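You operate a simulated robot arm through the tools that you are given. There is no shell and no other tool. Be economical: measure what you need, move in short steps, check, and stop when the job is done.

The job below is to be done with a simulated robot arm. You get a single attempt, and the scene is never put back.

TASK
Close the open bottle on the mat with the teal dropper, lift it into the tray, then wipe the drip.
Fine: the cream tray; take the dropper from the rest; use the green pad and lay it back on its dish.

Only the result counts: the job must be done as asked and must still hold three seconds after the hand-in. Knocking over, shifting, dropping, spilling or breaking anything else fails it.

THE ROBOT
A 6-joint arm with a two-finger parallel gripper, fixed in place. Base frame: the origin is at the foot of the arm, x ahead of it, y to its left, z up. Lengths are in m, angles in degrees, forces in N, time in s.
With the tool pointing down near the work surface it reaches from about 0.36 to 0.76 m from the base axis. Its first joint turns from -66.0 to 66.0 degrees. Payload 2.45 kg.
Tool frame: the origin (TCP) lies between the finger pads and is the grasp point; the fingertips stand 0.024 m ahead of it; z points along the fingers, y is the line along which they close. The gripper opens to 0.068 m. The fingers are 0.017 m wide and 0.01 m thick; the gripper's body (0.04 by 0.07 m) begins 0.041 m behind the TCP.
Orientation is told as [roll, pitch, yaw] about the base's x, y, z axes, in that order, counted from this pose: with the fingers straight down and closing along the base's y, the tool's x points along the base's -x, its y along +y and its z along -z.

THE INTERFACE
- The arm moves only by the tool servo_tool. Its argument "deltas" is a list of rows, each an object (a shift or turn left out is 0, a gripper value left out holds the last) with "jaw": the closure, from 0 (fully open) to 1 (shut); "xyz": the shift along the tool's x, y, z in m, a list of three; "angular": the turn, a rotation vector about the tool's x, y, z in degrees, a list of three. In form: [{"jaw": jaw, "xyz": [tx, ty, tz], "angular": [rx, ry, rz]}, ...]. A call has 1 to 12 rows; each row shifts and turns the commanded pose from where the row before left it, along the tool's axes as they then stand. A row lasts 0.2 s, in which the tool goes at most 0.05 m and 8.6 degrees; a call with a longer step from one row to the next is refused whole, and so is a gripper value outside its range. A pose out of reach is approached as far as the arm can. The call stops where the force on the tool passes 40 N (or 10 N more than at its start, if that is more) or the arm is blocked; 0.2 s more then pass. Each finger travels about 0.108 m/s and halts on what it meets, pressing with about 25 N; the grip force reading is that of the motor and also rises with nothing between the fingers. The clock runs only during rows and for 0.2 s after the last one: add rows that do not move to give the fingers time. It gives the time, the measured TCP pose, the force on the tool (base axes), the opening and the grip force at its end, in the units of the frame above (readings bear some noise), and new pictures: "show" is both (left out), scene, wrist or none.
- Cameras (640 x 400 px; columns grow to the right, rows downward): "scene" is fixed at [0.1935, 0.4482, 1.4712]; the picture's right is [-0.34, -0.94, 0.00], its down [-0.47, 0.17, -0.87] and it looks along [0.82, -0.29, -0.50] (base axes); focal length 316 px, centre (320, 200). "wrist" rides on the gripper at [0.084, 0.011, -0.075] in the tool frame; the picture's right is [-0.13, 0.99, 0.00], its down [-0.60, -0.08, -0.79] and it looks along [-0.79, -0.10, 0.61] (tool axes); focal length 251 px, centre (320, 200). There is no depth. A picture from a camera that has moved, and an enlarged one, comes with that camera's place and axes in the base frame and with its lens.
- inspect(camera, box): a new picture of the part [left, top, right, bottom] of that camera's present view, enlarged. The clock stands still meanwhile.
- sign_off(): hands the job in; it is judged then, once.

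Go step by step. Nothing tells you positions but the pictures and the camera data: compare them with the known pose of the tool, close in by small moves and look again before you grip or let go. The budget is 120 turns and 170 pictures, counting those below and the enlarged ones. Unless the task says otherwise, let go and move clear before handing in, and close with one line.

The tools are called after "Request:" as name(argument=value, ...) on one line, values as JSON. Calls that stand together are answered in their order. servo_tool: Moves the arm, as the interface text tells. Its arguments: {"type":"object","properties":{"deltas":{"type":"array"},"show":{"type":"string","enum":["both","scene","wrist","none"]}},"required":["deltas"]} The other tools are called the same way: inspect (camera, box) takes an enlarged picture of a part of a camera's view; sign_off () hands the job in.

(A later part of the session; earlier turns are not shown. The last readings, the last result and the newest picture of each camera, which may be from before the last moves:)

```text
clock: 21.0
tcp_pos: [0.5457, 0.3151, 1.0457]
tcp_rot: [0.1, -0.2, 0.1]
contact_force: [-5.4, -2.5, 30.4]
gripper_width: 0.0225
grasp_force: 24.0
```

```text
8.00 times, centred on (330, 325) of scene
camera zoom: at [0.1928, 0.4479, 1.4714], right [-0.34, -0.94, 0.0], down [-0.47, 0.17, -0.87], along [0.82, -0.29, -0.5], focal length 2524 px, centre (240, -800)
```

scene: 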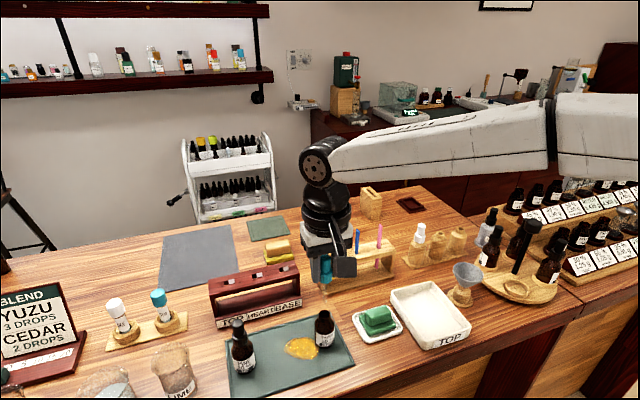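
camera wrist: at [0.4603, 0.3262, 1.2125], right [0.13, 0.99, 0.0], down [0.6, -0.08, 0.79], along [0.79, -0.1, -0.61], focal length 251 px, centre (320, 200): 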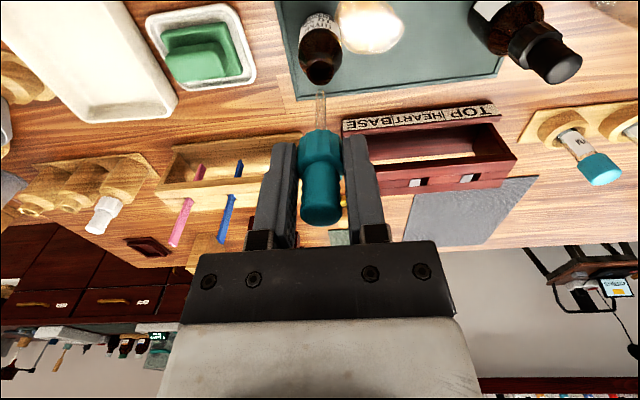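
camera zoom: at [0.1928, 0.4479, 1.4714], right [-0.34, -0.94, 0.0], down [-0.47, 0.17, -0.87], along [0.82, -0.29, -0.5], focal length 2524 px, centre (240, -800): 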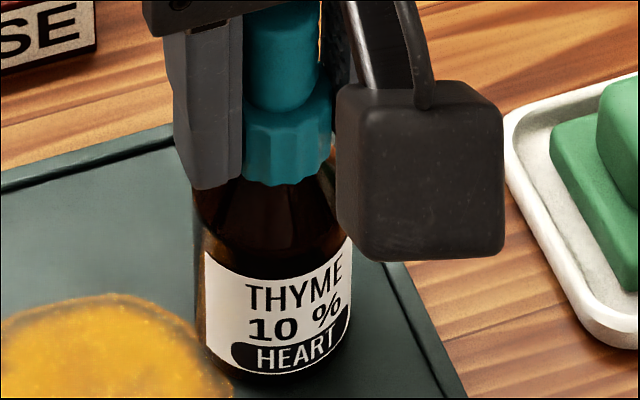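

It is stiff at 30 N and holds its place, so it is seated. I'll ease off, open and rise clear to inspect.

Request:
servo_tool(deltas=[{"xyz": [0, 0, -0.001]}, {"xyz": [0, 0, -0.001]}, {}, {"jaw": 0.3}, {}, {"xyz": [0, 0, -0.02]}, {"xyz": [0, 0, -0.03]}, {"xyz": [0, 0, -0.03]}, {}])

Request:
inspect(camera="scene", box=[290, 290, 370, 350])

Request:
inspect(camera="wrist", box=[240, 20, 400, 140])

```text
clock: 23.0
tcp_pos: [0.5433, 0.314, 1.1271]
tcp_rot: [0.0, 0.1, 0.0]
contact_force: [-0.5, -1.0, 0.8]
gripper_width: 0.0476
grasp_force: 0.1
camera wrist: at [0.4596, 0.3234, 1.202], right [0.13, 0.99, 0.0], down [0.6, -0.08, 0.79], along [0.79, -0.1, -0.61], focal length 251 px, centre (320, 200)
```

scene: 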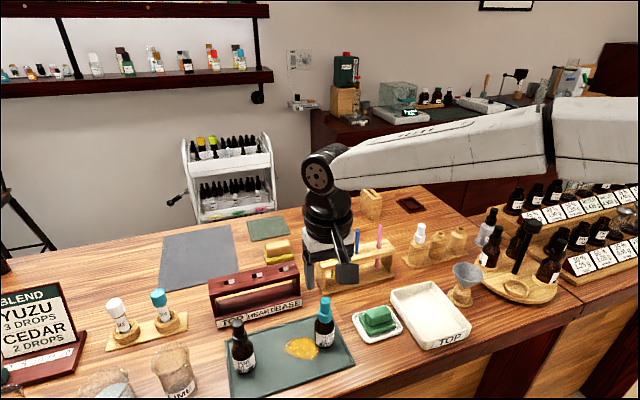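
wrist: 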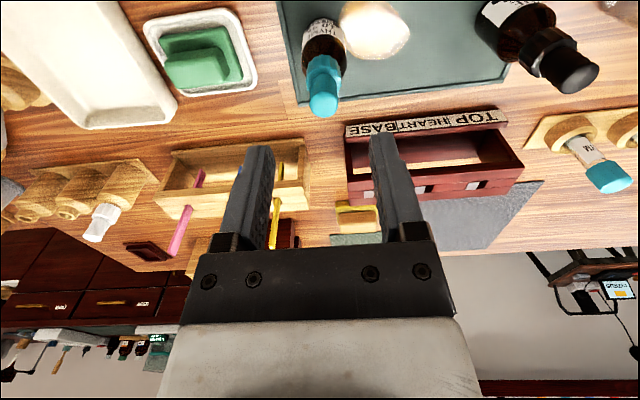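

```text
6.67 times, centred on (330, 320) of scene
camera zoom: at [0.1935, 0.4482, 1.4712], right [-0.34, -0.94, 0.0], down [-0.47, 0.17, -0.87], along [0.82, -0.29, -0.5], focal length 2103 px, centre (253, -600)
```

zoom: 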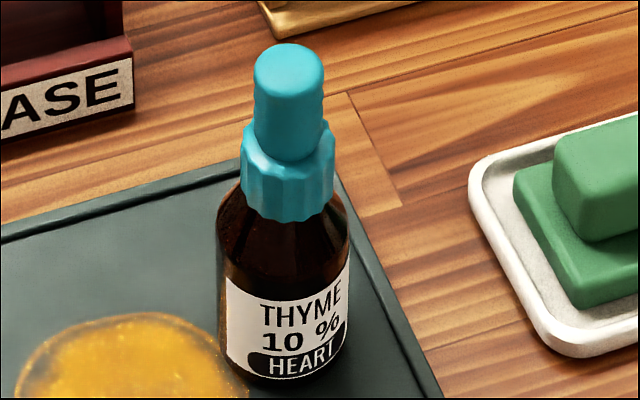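

```text
3.33 times, centred on (320, 80) of wrist
camera zoom: at [0.4596, 0.3234, 1.202], right [0.13, 0.99, 0.0], down [0.6, -0.08, 0.79], along [0.79, -0.1, -0.61], focal length 838 px, centre (320, 600)
```

zoom: 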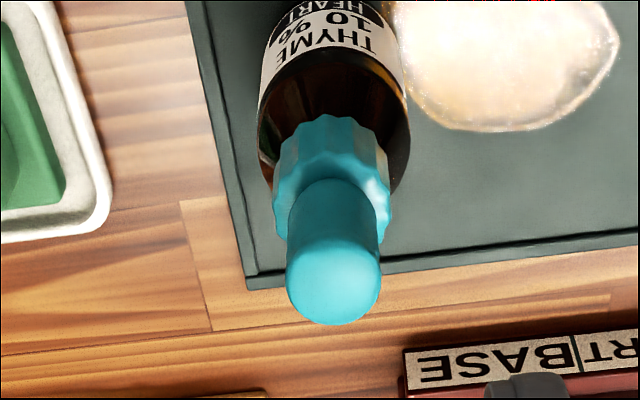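

The dropper is fully seated. I'll regrip the collar and do a tiny test lift to see whether the bottle comes along with it.

Request:
servo_tool(deltas=[{"xyz": [0, 0, 0.03]}, {"xyz": [0, 0, 0.03]}, {"xyz": [0, 0, 0.019]}, {}, {"jaw": 1.0}, {}, {}], show="none")

Request:
servo_tool(deltas=[{"xyz": [0, 0, -0.002]}, {"xyz": [0, 0, -0.003]}, {}], show="none")

Request:
inspect(camera="scene", box=[290, 300, 370, 360])

```text
clock: 24.6
tcp_pos: [0.5419, 0.3133, 1.0473]
tcp_rot: [0.1, 0.1, 0.2]
contact_force: [0.9, 1.3, 1.1]
gripper_width: 0.0222
grasp_force: 24.1
```

```text
clock: 25.4
tcp_pos: [0.5444, 0.3155, 1.0523]
tcp_rot: [0.0, 0.0, 0.1]
contact_force: [-0.3, 0.2, -0.1]
gripper_width: 0.0223
grasp_force: 23.7
```

```text
6.67 times, centred on (330, 330) of scene
camera zoom: at [0.1935, 0.4483, 1.4712], right [-0.34, -0.94, 0.0], down [-0.47, 0.17, -0.87], along [0.82, -0.29, -0.5], focal length 2103 px, centre (253, -667)
```

zoom: 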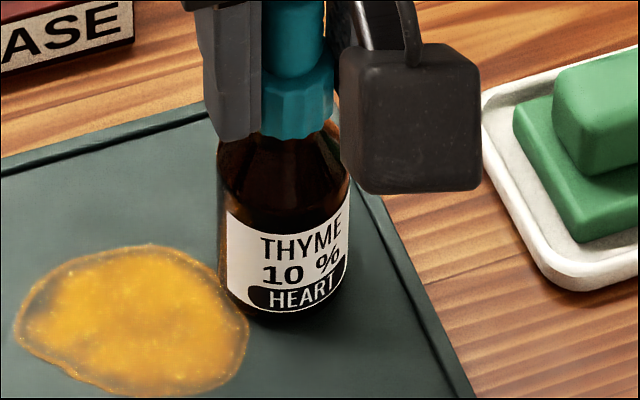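

The bottle stayed on the mat, so the dropper is not latched to it and I must lift by the body. I'll press the dropper back down, open wide and go lower to take the shoulder and body with the fingertips.

Request:
servo_tool(deltas=[{"xyz": [0, 0, 0.003]}, {"xyz": [0, 0, 0.003]}, {"xyz": [0, 0, 0.0015]}, {}, {}], show="none")

Request:
servo_tool(deltas=[{"jaw": 0.0}, {}, {}, {"xyz": [0, 0, 0.004]}, {"xyz": [0, 0, 0.004]}, {"xyz": [0, 0, 0.003]}, {}])

Request:
inspect(camera="scene", box=[290, 280, 370, 340])

Request:
inspect(camera="wrist", box=[240, 130, 400, 260])

```text
clock: 26.6
tcp_pos: [0.5443, 0.3161, 1.0466]
tcp_rot: [0.1, -0.1, 0.0]
contact_force: [-3.5, -0.7, 26.1]
gripper_width: 0.0223
grasp_force: 24.1
```

```text
clock: 28.2
tcp_pos: [0.5436, 0.3159, 1.0329]
tcp_rot: [0.0, 0.1, 0.2]
contact_force: [0.1, -0.4, -0.5]
gripper_width: 0.0679
grasp_force: 0.0
camera wrist: at [0.4582, 0.3259, 1.1074], right [0.13, 0.99, 0.0], down [0.6, -0.08, 0.79], along [0.79, -0.1, -0.61], focal length 251 px, centre (320, 200)
```

scene: 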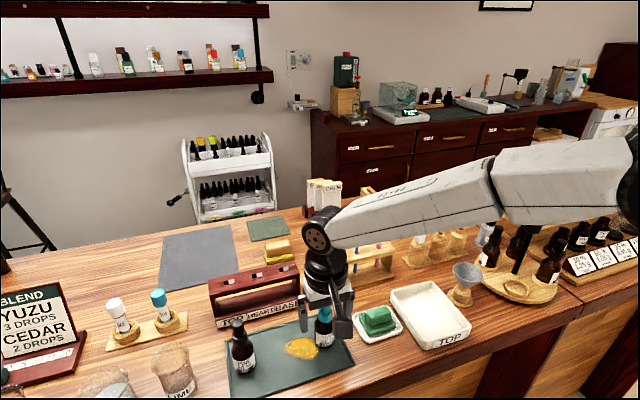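
wrist: 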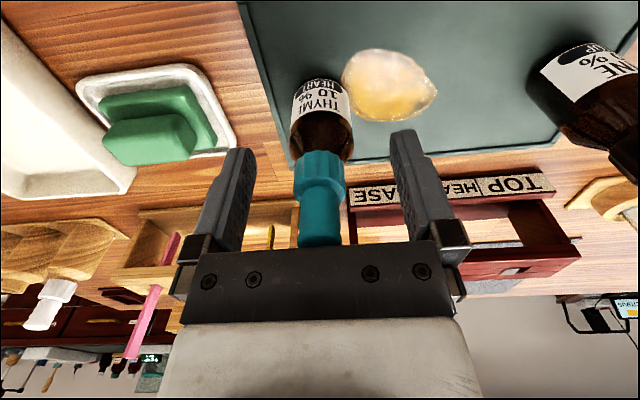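

```text
6.67 times, centred on (330, 310) of scene
camera zoom: at [0.1935, 0.4483, 1.4712], right [-0.34, -0.94, 0.0], down [-0.47, 0.17, -0.87], along [0.82, -0.29, -0.5], focal length 2103 px, centre (253, -533)
```

zoom: 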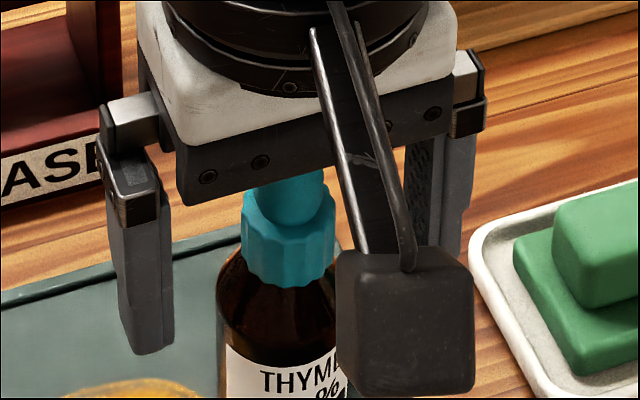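

```text
3.08 times, centred on (320, 195) of wrist
camera zoom: at [0.4582, 0.3259, 1.1074], right [0.13, 0.99, 0.0], down [0.6, -0.08, 0.79], along [0.79, -0.1, -0.61], focal length 774 px, centre (320, 215)
```

zoom: 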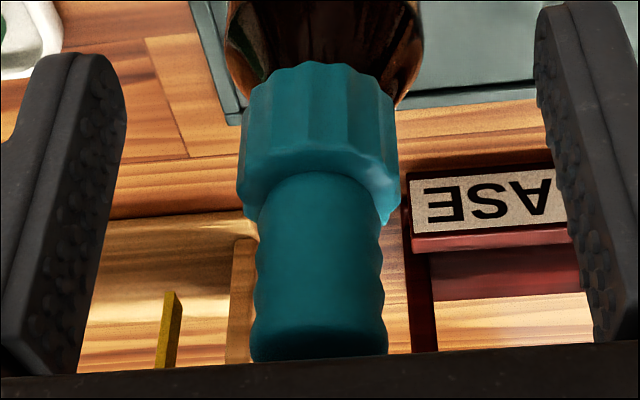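

Request:
servo_tool(deltas=[{"xyz": [0, 0, 0.001]}, {"xyz": [0, 0, 0.001]}, {"xyz": [0, 0, 0.001]}, {"xyz": [0, 0, 0.001]}, {}], show="none")

Request:
inspect(camera="wrist", box=[240, 130, 400, 260])

Request:
inspect(camera="scene", box=[290, 280, 370, 340])

```text
clock: 29.4
tcp_pos: [0.5423, 0.3153, 1.03]
tcp_rot: [0.0, 0.0, 0.1]
contact_force: [-0.5, 0.7, 0.2]
gripper_width: 0.068
grasp_force: 0.1
```

```text
3.08 times, centred on (320, 195) of wrist
camera zoom: at [0.4585, 0.3258, 1.1036], right [0.13, 0.99, 0.0], down [0.6, -0.08, 0.79], along [0.79, -0.1, -0.61], focal length 774 px, centre (320, 215)
```

zoom: 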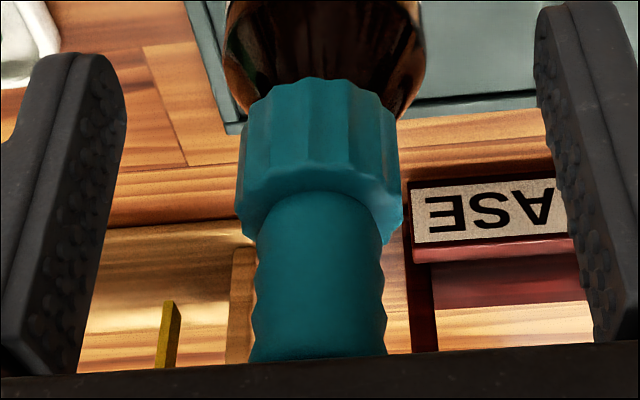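

```text
6.67 times, centred on (330, 310) of scene
camera zoom: at [0.1935, 0.4482, 1.4712], right [-0.34, -0.94, 0.0], down [-0.47, 0.17, -0.87], along [0.82, -0.29, -0.5], focal length 2103 px, centre (253, -533)
```

zoom: 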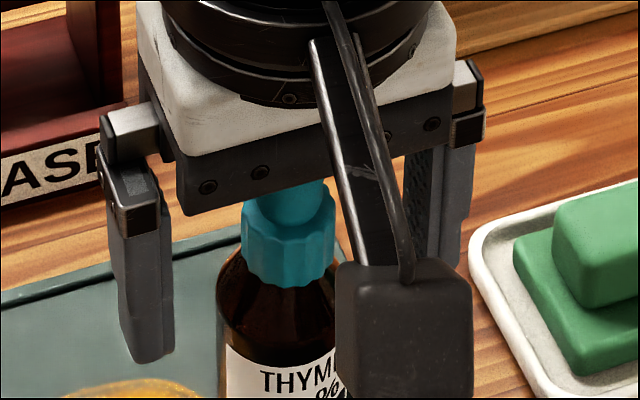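

Request:
servo_tool(deltas=[{"xyz": [0, 0, 0.001]}, {"xyz": [0, 0, 0.001]}, {"xyz": [0, 0, 0.001]}, {}], show="none")

Request:
inspect(camera="wrist", box=[240, 130, 400, 260])

```text
clock: 30.4
tcp_pos: [0.5442, 0.3162, 1.0264]
tcp_rot: [-0.1, 0.0, 0.2]
contact_force: [-0.5, 0.0, -0.4]
gripper_width: 0.068
grasp_force: 0.1
```

```text
3.08 times, centred on (320, 195) of wrist
camera zoom: at [0.4591, 0.3269, 1.1004], right [0.13, 0.99, 0.0], down [0.6, -0.08, 0.79], along [0.79, -0.1, -0.61], focal length 774 px, centre (320, 215)
```

zoom: 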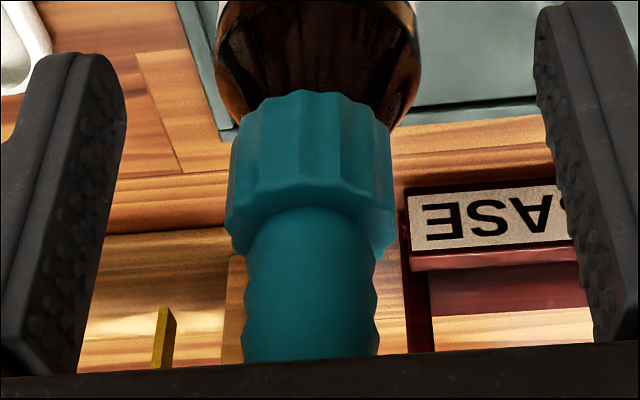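

Request:
servo_tool(deltas=[{"xyz": [0, 0, 0.001]}, {"xyz": [0, 0, 0.001]}, {}], show="none")

Request:
servo_tool(deltas=[{"xyz": [0, 0, 0.001]}, {"xyz": [0, 0, 0.0005]}, {}], show="none")

Request:
inspect(camera="scene", box=[290, 280, 370, 340])

```text
clock: 31.2
tcp_pos: [0.5437, 0.3148, 1.0235]
tcp_rot: [0.1, 0.0, 0.1]
contact_force: [-0.6, -0.4, 0.0]
gripper_width: 0.068
grasp_force: 0.0
```

```text
clock: 32.0
tcp_pos: [0.5433, 0.3161, 1.023]
tcp_rot: [0.1, -0.1, 0.1]
contact_force: [0.0, 1.2, 0.0]
gripper_width: 0.068
grasp_force: 0.0
```

```text
6.67 times, centred on (330, 310) of scene
camera zoom: at [0.1935, 0.4483, 1.4712], right [-0.34, -0.94, 0.0], down [-0.47, 0.17, -0.87], along [0.82, -0.29, -0.5], focal length 2103 px, centre (253, -533)
```

zoom: 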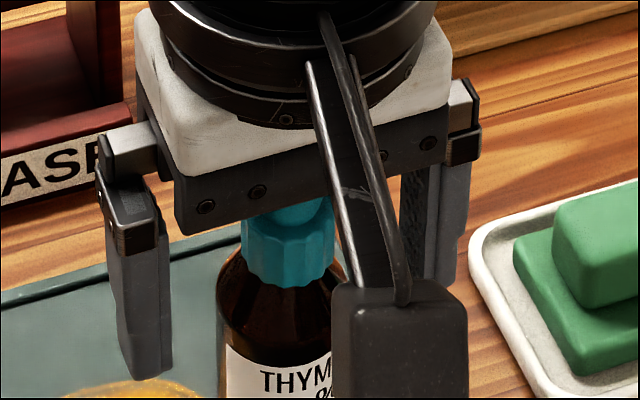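

Request:
servo_tool(deltas=[{"xyz": [0, 0, 0.001]}, {"xyz": [0, 0, 0.001]}, {}], show="none")

Request:
servo_tool(deltas=[{"xyz": [0, 0, 0.001]}, {"xyz": [0, 0, 0.001]}, {}], show="none")

```text
clock: 32.8
tcp_pos: [0.5441, 0.3152, 1.0214]
tcp_rot: [0.0, -0.1, 0.1]
contact_force: [0.0, 0.1, 9.2]
gripper_width: 0.0681
grasp_force: 0.0
```

```text
clock: 33.6
tcp_pos: [0.5452, 0.3165, 1.0201]
tcp_rot: [0.2, 0.0, 0.1]
contact_force: [-2.1, -0.3, 21.6]
gripper_width: 0.068
grasp_force: 0.1
```

The gripper's body now touches the bulb, which also confirms the dropper is seated. I'll back off 2 mm, close on the body and do a small lift test.

Request:
servo_tool(deltas=[{"xyz": [0, 0, -0.001]}, {"xyz": [0, 0, -0.0012]}, {}, {"jaw": 1.0}, {}, {}, {}], show="none")

Request:
servo_tool(deltas=[{"xyz": [0, 0, -0.003]}, {"xyz": [0, 0, -0.003]}, {}])

Request:
inspect(camera="scene", box=[290, 290, 370, 350])

Request:
inspect(camera="wrist", box=[240, 60, 400, 180])

```text
clock: 35.2
tcp_pos: [0.5435, 0.3154, 1.0223]
tcp_rot: [-0.2, 0.1, 0.2]
contact_force: [0.7, -6.5, 14.3]
gripper_width: 0.0348
grasp_force: 25.0
```

```text
clock: 36.0
tcp_pos: [0.5443, 0.3162, 1.0256]
tcp_rot: [-0.2, 0.0, 0.1]
contact_force: [-0.6, -0.4, -0.6]
gripper_width: 0.0348
grasp_force: 25.3
camera wrist: at [0.4589, 0.3266, 1.1009], right [0.13, 0.99, 0.0], down [0.61, -0.08, 0.79], along [0.79, -0.1, -0.61], focal length 251 px, centre (320, 200)
```

scene: 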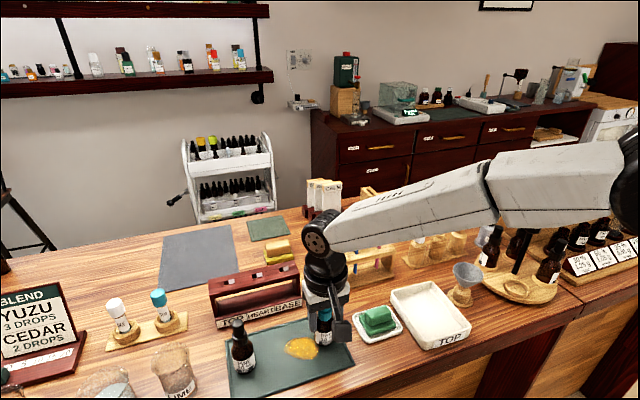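
wrist: 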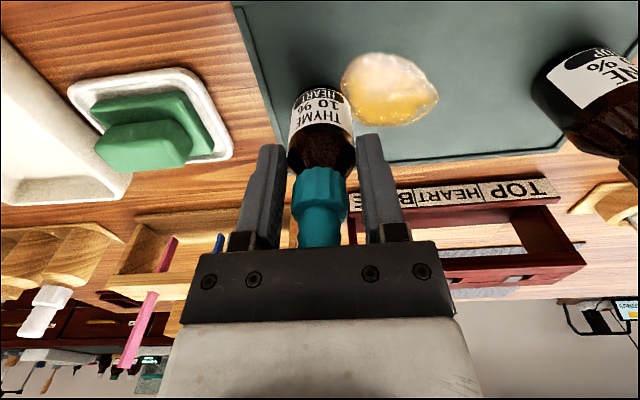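

```text
6.67 times, centred on (330, 320) of scene
camera zoom: at [0.1935, 0.4483, 1.4712], right [-0.34, -0.94, 0.0], down [-0.47, 0.17, -0.87], along [0.82, -0.29, -0.5], focal length 2103 px, centre (253, -600)
```

zoom: 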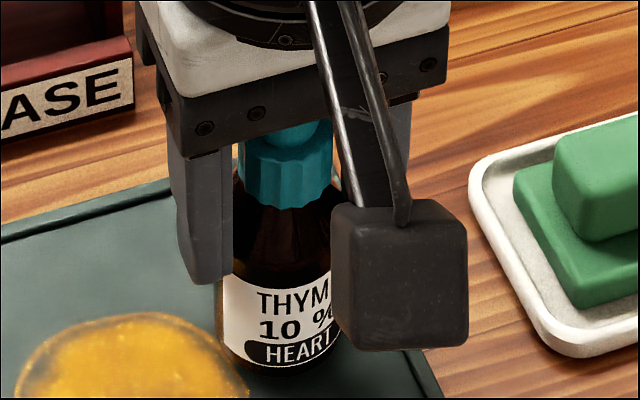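

```text
3.33 times, centred on (320, 120) of wrist
camera zoom: at [0.4589, 0.3266, 1.1009], right [0.13, 0.99, 0.0], down [0.61, -0.08, 0.79], along [0.79, -0.1, -0.61], focal length 838 px, centre (320, 467)
```

zoom: 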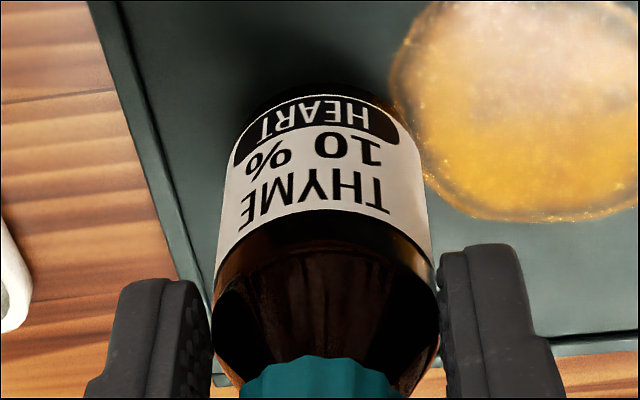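

The bottle lifts cleanly, gripped at 34.8 mm. The tray spans roughly x 0.46–0.58 and y 0.06–0.15, so I'll carry the bottle above its centre.

Request:
servo_tool(deltas=[{"xyz": [0, 0, -0.02]}, {"xyz": [0, 0, -0.03]}, {"xyz": [0, 0, -0.03]}, {"xyz": [0.003, -0.03, 0]}, {"xyz": [0.003, -0.03, 0]}, {"xyz": [0.003, -0.03, 0]}, {"xyz": [0.003, -0.03, 0]}, {"xyz": [0.003, -0.03, 0]}, {"xyz": [0.003, -0.03, 0]}, {"xyz": [0.003, -0.03, 0]}, {}])

Request:
inspect(camera="scene", box=[340, 250, 500, 360])

Request:
inspect(camera="wrist", box=[200, 0, 440, 160])

```text
clock: 38.4
tcp_pos: [0.5203, 0.1044, 1.1066]
tcp_rot: [0.1, -0.1, 0.1]
contact_force: [-0.7, 0.6, -0.6]
gripper_width: 0.0346
grasp_force: 24.8
camera wrist: at [0.4356, 0.1151, 1.1812], right [0.13, 0.99, 0.0], down [0.6, -0.08, 0.79], along [0.79, -0.1, -0.61], focal length 251 px, centre (320, 200)
```

scene: 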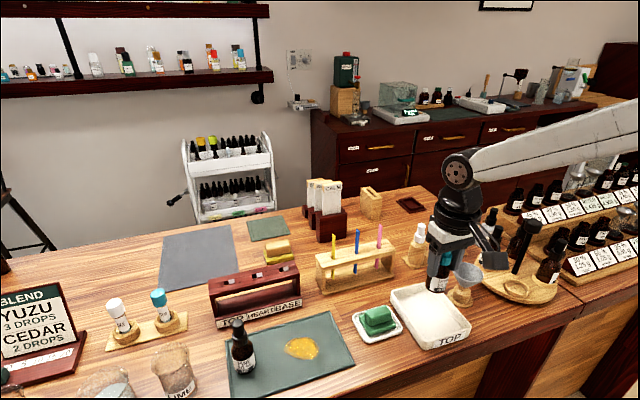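
wrist: 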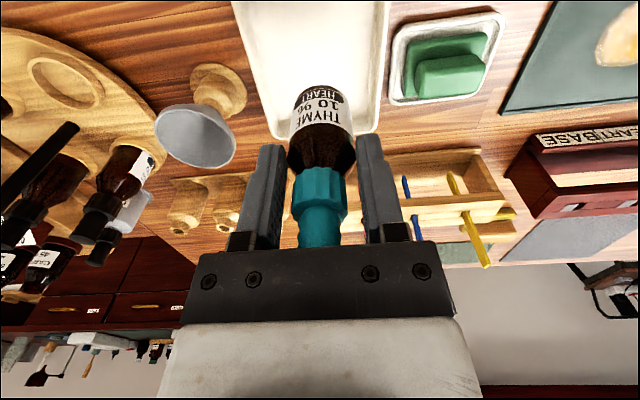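

```text
3.64 times, centred on (420, 305) of scene
camera zoom: at [0.1935, 0.4482, 1.4712], right [-0.34, -0.94, 0.0], down [-0.47, 0.17, -0.87], along [0.82, -0.29, -0.5], focal length 1147 px, centre (-44, -182)
```

zoom: 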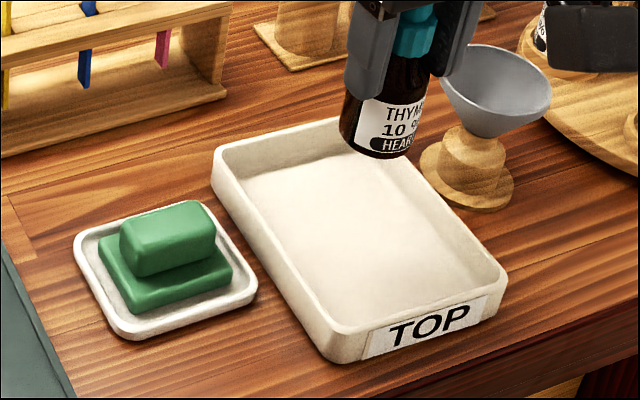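

```text
2.50 times, centred on (320, 80) of wrist
camera zoom: at [0.4356, 0.1151, 1.1812], right [0.13, 0.99, 0.0], down [0.6, -0.08, 0.79], along [0.79, -0.1, -0.61], focal length 629 px, centre (320, 500)
```

zoom: 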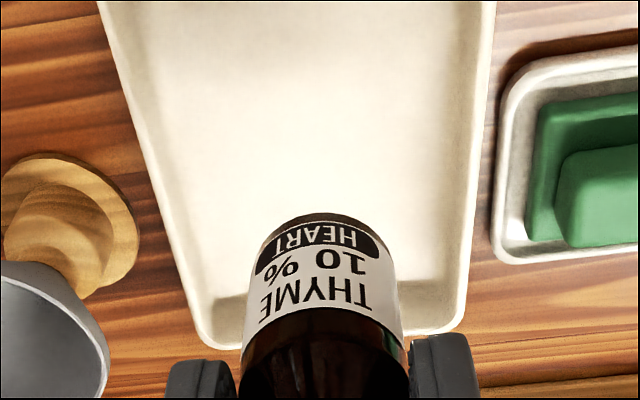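

The bottle is over the tray floor and well clear of the walls and the funnel. I'll lower it.

Request:
servo_tool(deltas=[{"xyz": [0, 0, 0.02]}, {"xyz": [0, 0, 0.02]}, {"xyz": [0, 0, 0.02]}, {"xyz": [0, 0, 0.01]}, {"xyz": [0, 0, 0.005]}, {}], show="none")

Request:
inspect(camera="scene", box=[380, 260, 480, 350])

```text
clock: 39.8
tcp_pos: [0.5226, 0.1047, 1.0306]
tcp_rot: [0.0, -0.1, 0.0]
contact_force: [-0.4, -0.2, -1.6]
gripper_width: 0.0349
grasp_force: 25.1
```

```text
4.44 times, centred on (430, 305) of scene
camera zoom: at [0.1935, 0.4483, 1.4712], right [-0.34, -0.94, 0.0], down [-0.47, 0.17, -0.87], along [0.82, -0.29, -0.5], focal length 1402 px, centre (-169, -267)
```

zoom: 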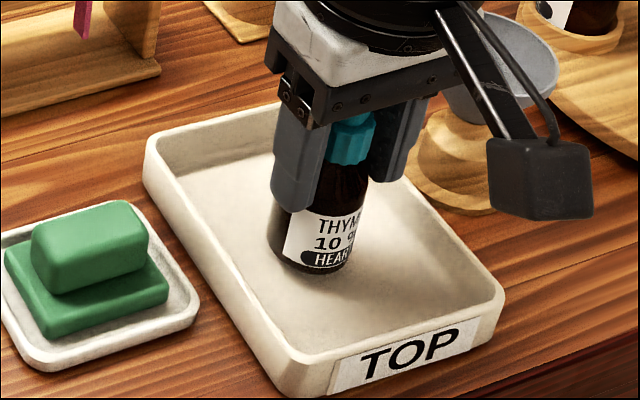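

Request:
servo_tool(deltas=[{"xyz": [0, 0, 0.001]}, {"xyz": [0, 0, 0.001]}, {"xyz": [0, 0, 0.001]}, {"xyz": [0, 0, 0.001]}, {}], show="none")

Request:
servo_tool(deltas=[{"xyz": [0, 0, 0.001]}, {"xyz": [0, 0, 0.001]}, {"xyz": [0, 0, 0.001]}, {}], show="none")

Request:
inspect(camera="scene", box=[380, 260, 480, 350])

```text
clock: 41.0
tcp_pos: [0.5229, 0.1045, 1.0274]
tcp_rot: [0.0, 0.1, 0.1]
contact_force: [-0.2, -0.1, 0.1]
gripper_width: 0.0347
grasp_force: 25.2
```

```text
clock: 42.0
tcp_pos: [0.5225, 0.1047, 1.0249]
tcp_rot: [0.0, 0.1, 0.1]
contact_force: [0.0, 0.7, -1.0]
gripper_width: 0.0347
grasp_force: 25.2
```

```text
4.44 times, centred on (430, 305) of scene
camera zoom: at [0.1935, 0.4483, 1.4712], right [-0.34, -0.94, 0.0], down [-0.47, 0.17, -0.87], along [0.82, -0.29, -0.5], focal length 1402 px, centre (-169, -267)
```

zoom: 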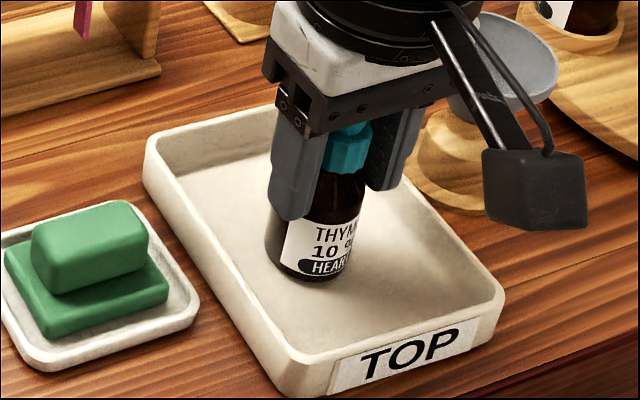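

Request:
servo_tool(deltas=[{"xyz": [0, 0, 0.001]}, {"xyz": [0, 0, 0.001]}, {}], show="none")

Request:
servo_tool(deltas=[{"xyz": [0, 0, 0.001]}, {"xyz": [0, 0, 0.0005]}, {}], show="none")

```text
clock: 42.8
tcp_pos: [0.5238, 0.1054, 1.0232]
tcp_rot: [0.0, 0.0, 0.1]
contact_force: [0.5, -0.5, 0.6]
gripper_width: 0.0347
grasp_force: 24.9
```

```text
clock: 43.6
tcp_pos: [0.5233, 0.1046, 1.0231]
tcp_rot: [0.0, 0.0, 0.1]
contact_force: [-4.5, -2.4, 19.8]
gripper_width: 0.0348
grasp_force: 24.8
```

It is on the tray floor. I'll ease off, open and rise straight up.

Request:
servo_tool(deltas=[{"xyz": [0, 0, -0.001]}, {}, {"jaw": 0.22}, {}, {}, {"xyz": [0, 0, -0.02]}, {"xyz": [0, 0, -0.03]}, {"xyz": [0, 0, -0.04]}, {"xyz": [0, 0, -0.04]}, {}])

Request:
inspect(camera="scene", box=[360, 260, 480, 350])

Request:
inspect(camera="scene", box=[220, 300, 360, 400])

```text
clock: 45.8
tcp_pos: [0.5213, 0.1059, 1.1513]
tcp_rot: [0.0, 0.1, 0.1]
contact_force: [0.1, 0.6, 0.3]
gripper_width: 0.0531
grasp_force: 0.0
camera wrist: at [0.4379, 0.1167, 1.2258], right [0.13, 0.99, 0.0], down [0.6, -0.08, 0.79], along [0.79, -0.1, -0.61], focal length 251 px, centre (320, 200)
```

scene: 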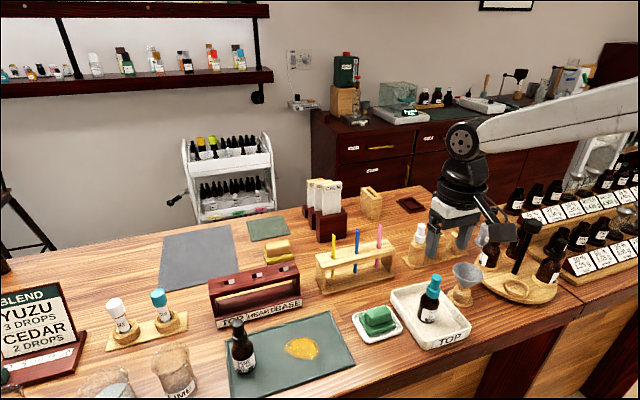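
wrist: 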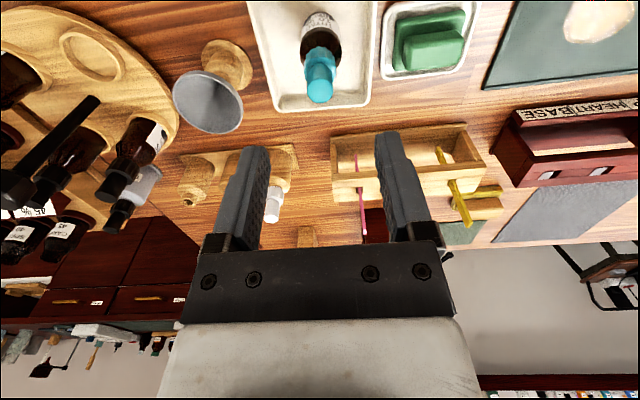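

```text
4.44 times, centred on (420, 305) of scene
camera zoom: at [0.1935, 0.4482, 1.4712], right [-0.34, -0.94, 0.0], down [-0.47, 0.17, -0.87], along [0.82, -0.29, -0.5], focal length 1402 px, centre (-124, -267)
```

zoom: 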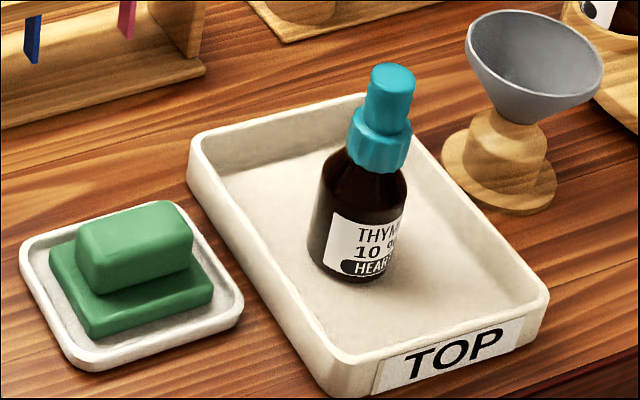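

```text
4.00 times, centred on (290, 350) of scene
camera zoom: at [0.1935, 0.4482, 1.4712], right [-0.34, -0.94, 0.0], down [-0.47, 0.17, -0.87], along [0.82, -0.29, -0.5], focal length 1262 px, centre (440, -400)
```

zoom: 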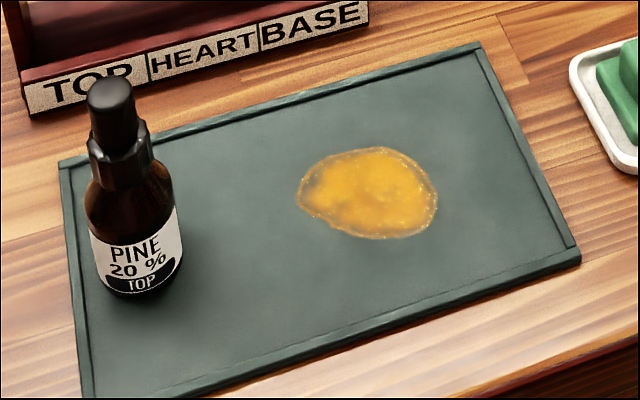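

The bottle stands closed in the tray. Next is the pad, so I'll move over toward its handle, at about (0.548, 0.203), and view it from the wrist.

Request:
servo_tool(deltas=[{"jaw": 0.0, "xyz": [0.005, 0.025, 0]}, {"xyz": [0.005, 0.025, 0]}, {"xyz": [0.005, 0.025, 0]}, {"xyz": [0.005, 0.023, 0]}, {}], show="none")

Request:
inspect(camera="wrist", box=[240, 0, 400, 100])

Request:
inspect(camera="scene", box=[345, 290, 415, 350])

```text
clock: 47.0
tcp_pos: [0.5024, 0.2027, 1.1525]
tcp_rot: [0.0, -0.1, 0.0]
contact_force: [0.1, -0.3, -0.7]
gripper_width: 0.0681
grasp_force: 0.1
```

```text
4.00 times, centred on (320, 50) of wrist
camera zoom: at [0.4176, 0.2134, 1.2264], right [0.13, 0.99, 0.0], down [0.6, -0.08, 0.79], along [0.79, -0.1, -0.61], focal length 1006 px, centre (320, 800)
```

zoom: 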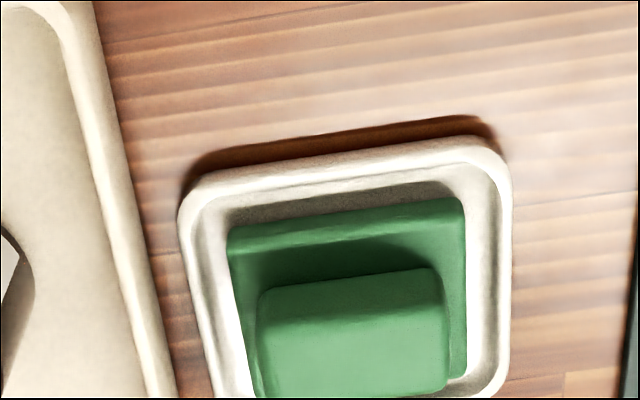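

```text
6.67 times, centred on (380, 320) of scene
camera zoom: at [0.1935, 0.4483, 1.4712], right [-0.34, -0.94, 0.0], down [-0.47, 0.17, -0.87], along [0.82, -0.29, -0.5], focal length 2103 px, centre (-80, -600)
```

zoom: 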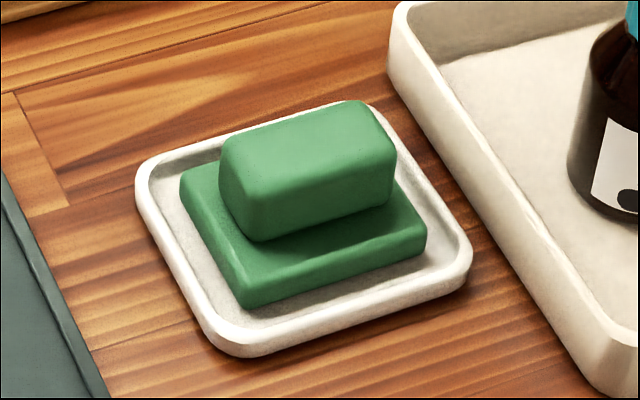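

Request:
inspect(camera="wrist", box=[260, 30, 380, 120])

```text
4.44 times, centred on (320, 75) of wrist
camera zoom: at [0.4176, 0.2134, 1.2264], right [0.13, 0.99, 0.0], down [0.6, -0.08, 0.79], along [0.79, -0.1, -0.61], focal length 1118 px, centre (320, 756)
```

zoom: 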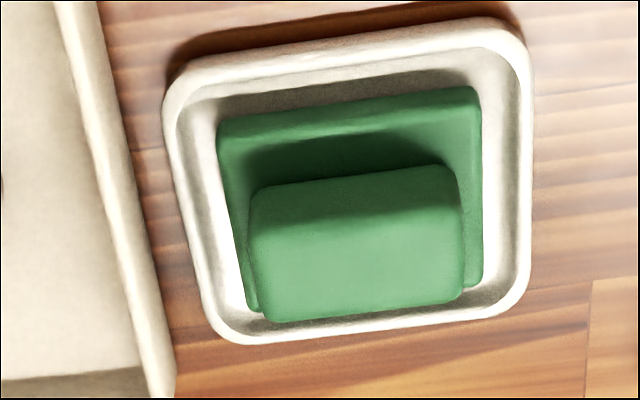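

The handle is about 44 mm long along y and 20 mm wide, with its top near z 0.993. I'll go above it and check.

Request:
servo_tool(deltas=[{"xyz": [-0.022, 0.0015, 0.02]}, {"xyz": [-0.0217, 0.001, 0.03]}, {"xyz": [0, 0, 0.03]}, {"xyz": [0, 0, 0.02]}, {}])

Request:
inspect(camera="scene", box=[335, 270, 425, 350])

Request:
inspect(camera="wrist", box=[220, 70, 420, 220])

```text
clock: 48.2
tcp_pos: [0.5453, 0.2072, 1.0515]
tcp_rot: [0.0, 0.0, 0.1]
contact_force: [0.0, 0.2, 1.0]
gripper_width: 0.0681
grasp_force: 0.0
camera wrist: at [0.4605, 0.2181, 1.1265], right [0.13, 0.99, 0.0], down [0.6, -0.08, 0.79], along [0.79, -0.1, -0.61], focal length 251 px, centre (320, 200)
```

scene: 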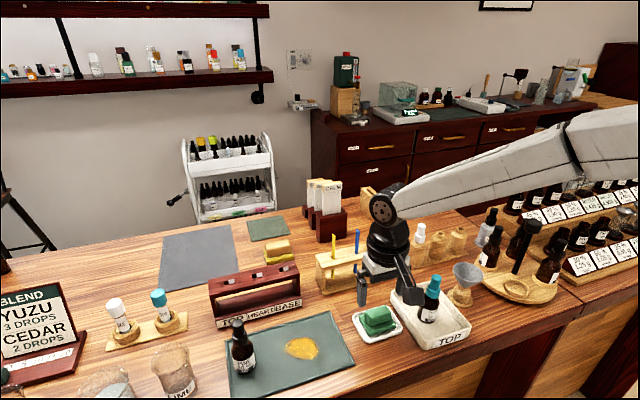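
wrist: 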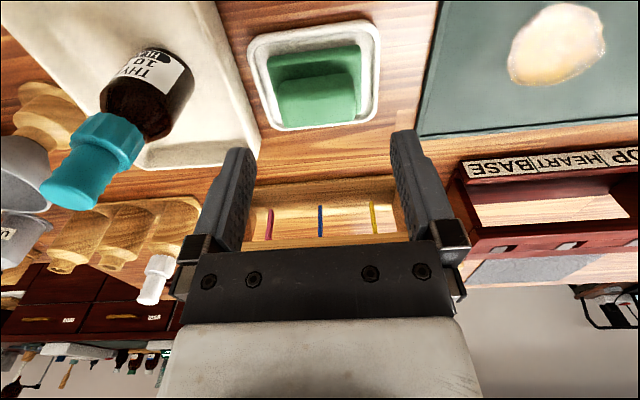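

```text
5.00 times, centred on (380, 310) of scene
camera zoom: at [0.1935, 0.4483, 1.4712], right [-0.34, -0.94, 0.0], down [-0.47, 0.17, -0.87], along [0.82, -0.29, -0.5], focal length 1577 px, centre (20, -350)
```

zoom: 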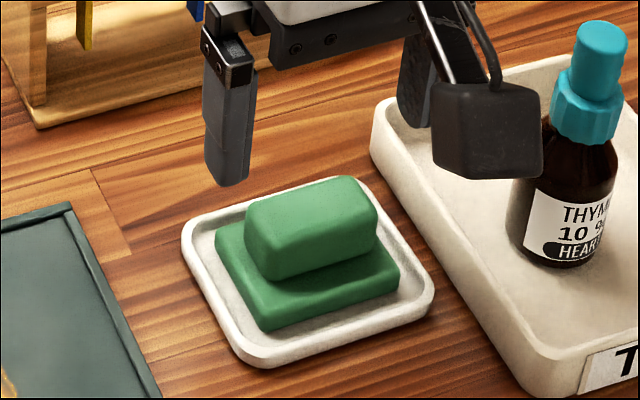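

```text
2.67 times, centred on (320, 145) of wrist
camera zoom: at [0.4605, 0.2181, 1.1265], right [0.13, 0.99, 0.0], down [0.6, -0.08, 0.79], along [0.79, -0.1, -0.61], focal length 670 px, centre (320, 347)
```

zoom: 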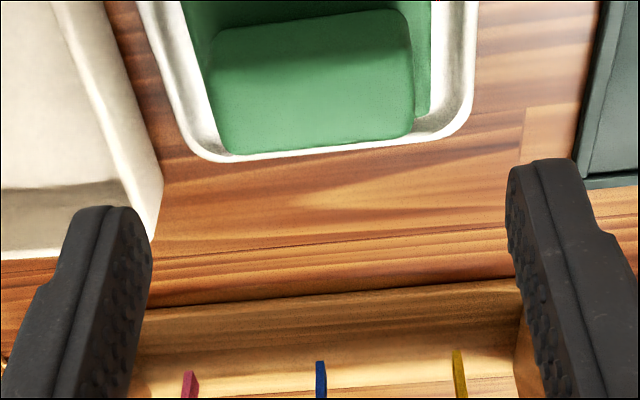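

I'm aligned within about 1 mm. I'll narrow the jaw a little for clearance to the tray wall and descend most of the way.

Request:
servo_tool(deltas=[{"jaw": 0.13, "xyz": [0, -0.001, 0.015]}, {"xyz": [0, 0, 0.015]}, {"xyz": [0, 0, 0.008]}, {}], show="none")

Request:
inspect(camera="scene", box=[335, 280, 425, 350])

Request:
inspect(camera="wrist", box=[220, 80, 420, 220])

```text
clock: 49.2
tcp_pos: [0.5462, 0.2049, 1.0136]
tcp_rot: [0.0, 0.2, 0.1]
contact_force: [0.0, 0.5, 0.1]
gripper_width: 0.0592
grasp_force: 0.0
```

```text
5.71 times, centred on (380, 315) of scene
camera zoom: at [0.1935, 0.4483, 1.4712], right [-0.34, -0.94, 0.0], down [-0.47, 0.17, -0.87], along [0.82, -0.29, -0.5], focal length 1803 px, centre (-23, -457)
```

zoom: 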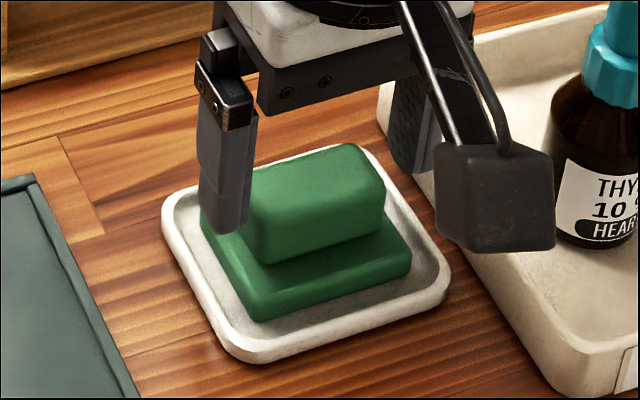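

```text
2.86 times, centred on (320, 150) of wrist
camera zoom: at [0.4605, 0.2163, 1.0883], right [0.13, 0.99, 0.0], down [0.6, -0.08, 0.79], along [0.79, -0.1, -0.61], focal length 718 px, centre (320, 343)
```

zoom: 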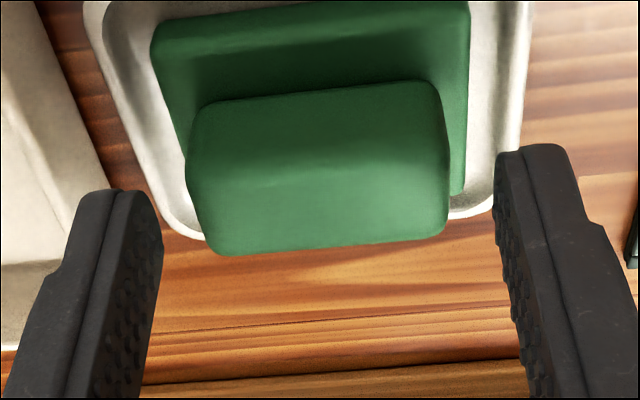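

Request:
servo_tool(deltas=[{"xyz": [0, 0, 0.003]}, {"xyz": [0, 0, 0.003]}, {"xyz": [0, 0, 0.002]}, {}], show="none")

Request:
inspect(camera="scene", box=[345, 285, 405, 335])

```text
clock: 50.2
tcp_pos: [0.5457, 0.2054, 1.0074]
tcp_rot: [0.0, 0.0, 0.2]
contact_force: [-0.6, 0.1, -0.8]
gripper_width: 0.0591
grasp_force: 0.2
```

```text
8.00 times, centred on (375, 310) of scene
camera zoom: at [0.1935, 0.4482, 1.4712], right [-0.34, -0.94, 0.0], down [-0.47, 0.17, -0.87], along [0.82, -0.29, -0.5], focal length 2524 px, centre (-120, -680)
```

zoom: 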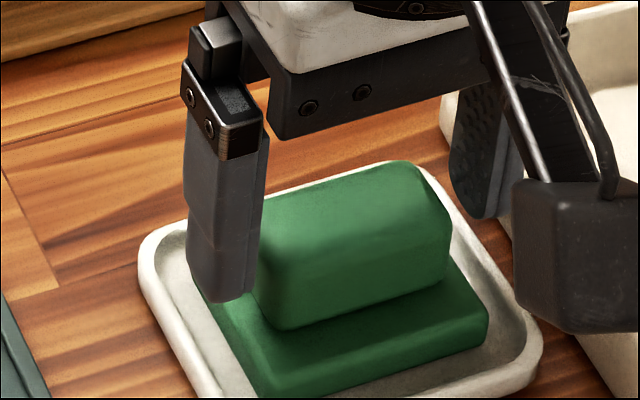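

Request:
servo_tool(deltas=[{"xyz": [0, 0, 0.001]}, {"xyz": [0, 0, 0.001]}, {"xyz": [0, 0, 0.001]}, {}], show="none")

Request:
inspect(camera="scene", box=[345, 285, 405, 335])

Request:
inspect(camera="wrist", box=[220, 80, 420, 220])

```text
clock: 51.2
tcp_pos: [0.5459, 0.2063, 1.0037]
tcp_rot: [-0.1, 0.0, 0.1]
contact_force: [0.8, -0.1, -0.8]
gripper_width: 0.0592
grasp_force: 0.1
```

```text
8.00 times, centred on (375, 310) of scene
camera zoom: at [0.1935, 0.4482, 1.4712], right [-0.34, -0.94, 0.0], down [-0.47, 0.17, -0.87], along [0.82, -0.29, -0.5], focal length 2524 px, centre (-120, -680)
```

zoom: 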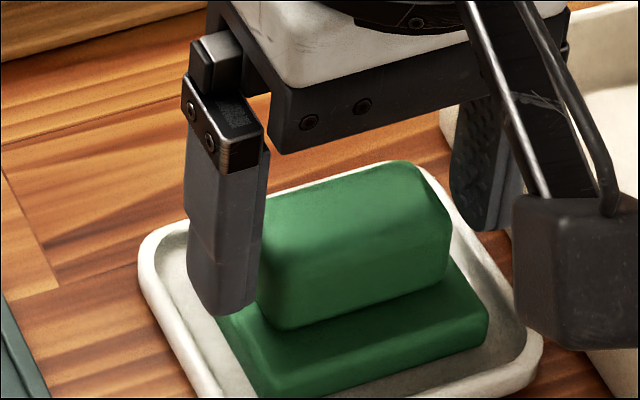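

```text
2.86 times, centred on (320, 150) of wrist
camera zoom: at [0.461, 0.2161, 1.0781], right [0.13, 0.99, 0.0], down [0.6, -0.08, 0.79], along [0.79, -0.1, -0.61], focal length 718 px, centre (320, 343)
```

zoom: 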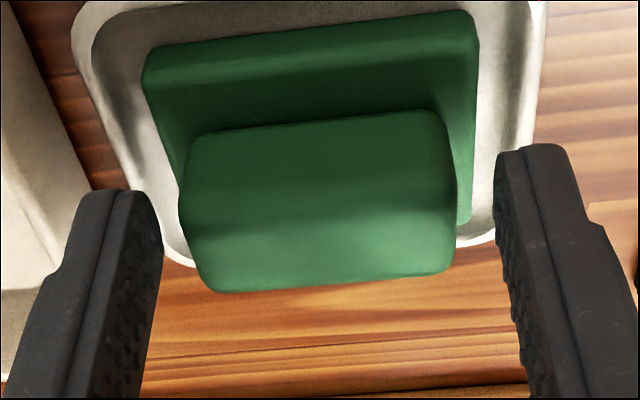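

Request:
servo_tool(deltas=[{"xyz": [0, 0, 0.001]}, {"xyz": [0, 0, 0.001]}, {}, {"jaw": 1.0}, {}, {}], show="none")

Request:
inspect(camera="scene", box=[345, 285, 405, 335])

Request:
inspect(camera="wrist", box=[220, 80, 420, 220])

```text
clock: 52.6
tcp_pos: [0.5465, 0.2055, 1.0008]
tcp_rot: [0.0, 0.1, 0.1]
contact_force: [0.5, 0.3, -0.4]
gripper_width: 0.047
grasp_force: 24.5
```

```text
8.00 times, centred on (375, 310) of scene
camera zoom: at [0.1935, 0.4483, 1.4712], right [-0.34, -0.94, 0.0], down [-0.47, 0.17, -0.87], along [0.82, -0.29, -0.5], focal length 2524 px, centre (-120, -680)
```

zoom: 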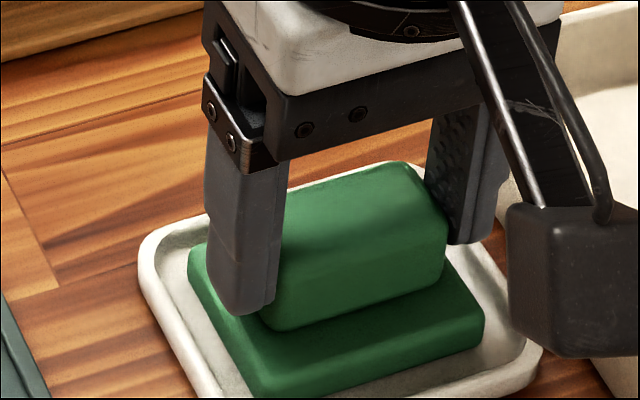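

```text
2.86 times, centred on (320, 150) of wrist
camera zoom: at [0.4614, 0.2167, 1.0757], right [0.13, 0.99, 0.0], down [0.6, -0.08, 0.79], along [0.79, -0.1, -0.61], focal length 718 px, centre (320, 343)
```

zoom: 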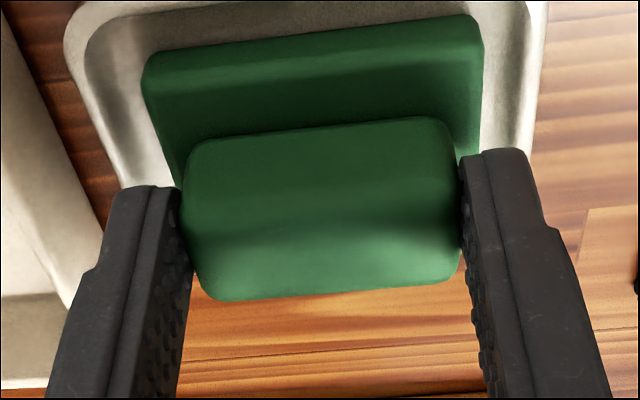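

The pad is gripped by its handle. I'll lift it and move over the drip, which is centred near (0.541, 0.358).

Request:
servo_tool(deltas=[{"xyz": [0, 0, -0.02]}, {"xyz": [0, 0, -0.03]}, {"xyz": [0.001, 0.038, 0]}, {"xyz": [0.001, 0.038, 0]}, {"xyz": [0.002, 0.038, 0]}, {"xyz": [0.001, 0.038, 0]}, {}])

Request:
inspect(camera="scene", box=[230, 270, 370, 380])

Request:
inspect(camera="wrist", box=[200, 20, 440, 190])

```text
clock: 54.2
tcp_pos: [0.5389, 0.3573, 1.0505]
tcp_rot: [-0.2, 0.1, 0.0]
contact_force: [0.1, 0.6, -0.1]
gripper_width: 0.0469
grasp_force: 25.1
camera wrist: at [0.4551, 0.3683, 1.1242], right [0.13, 0.99, 0.0], down [0.61, -0.08, 0.79], along [0.79, -0.1, -0.61], focal length 251 px, centre (320, 200)
```

scene: 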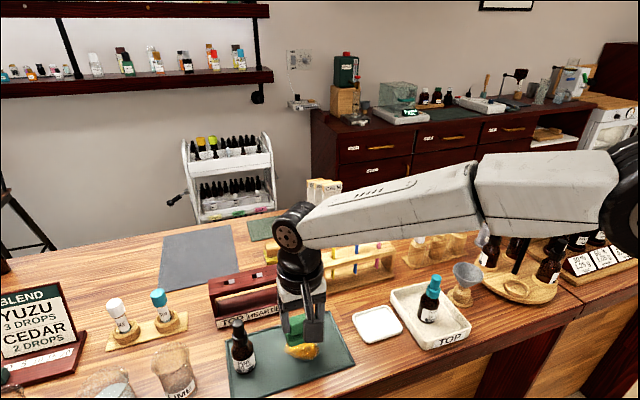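
wrist: 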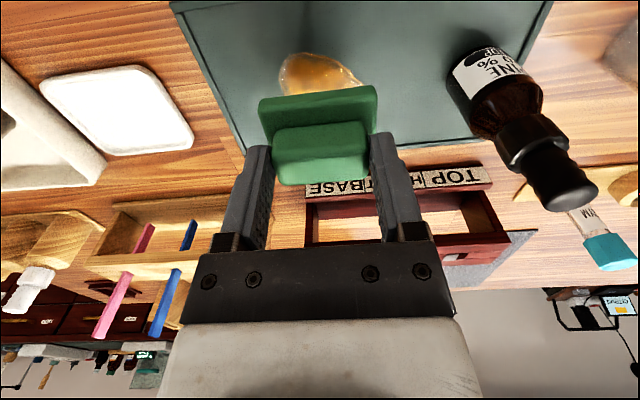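

```text
3.64 times, centred on (300, 325) of scene
camera zoom: at [0.1935, 0.4483, 1.4712], right [-0.34, -0.94, 0.0], down [-0.47, 0.17, -0.87], along [0.82, -0.29, -0.5], focal length 1147 px, centre (393, -254)
```

zoom: 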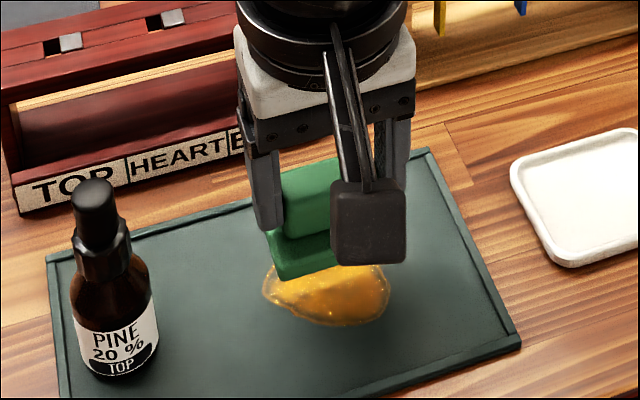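

```text
2.35 times, centred on (320, 105) of wrist
camera zoom: at [0.4551, 0.3683, 1.1242], right [0.13, 0.99, 0.0], down [0.61, -0.08, 0.79], along [0.79, -0.1, -0.61], focal length 592 px, centre (320, 424)
```

zoom: 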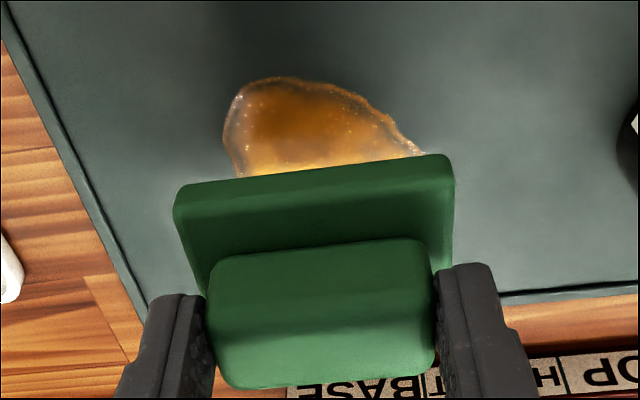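

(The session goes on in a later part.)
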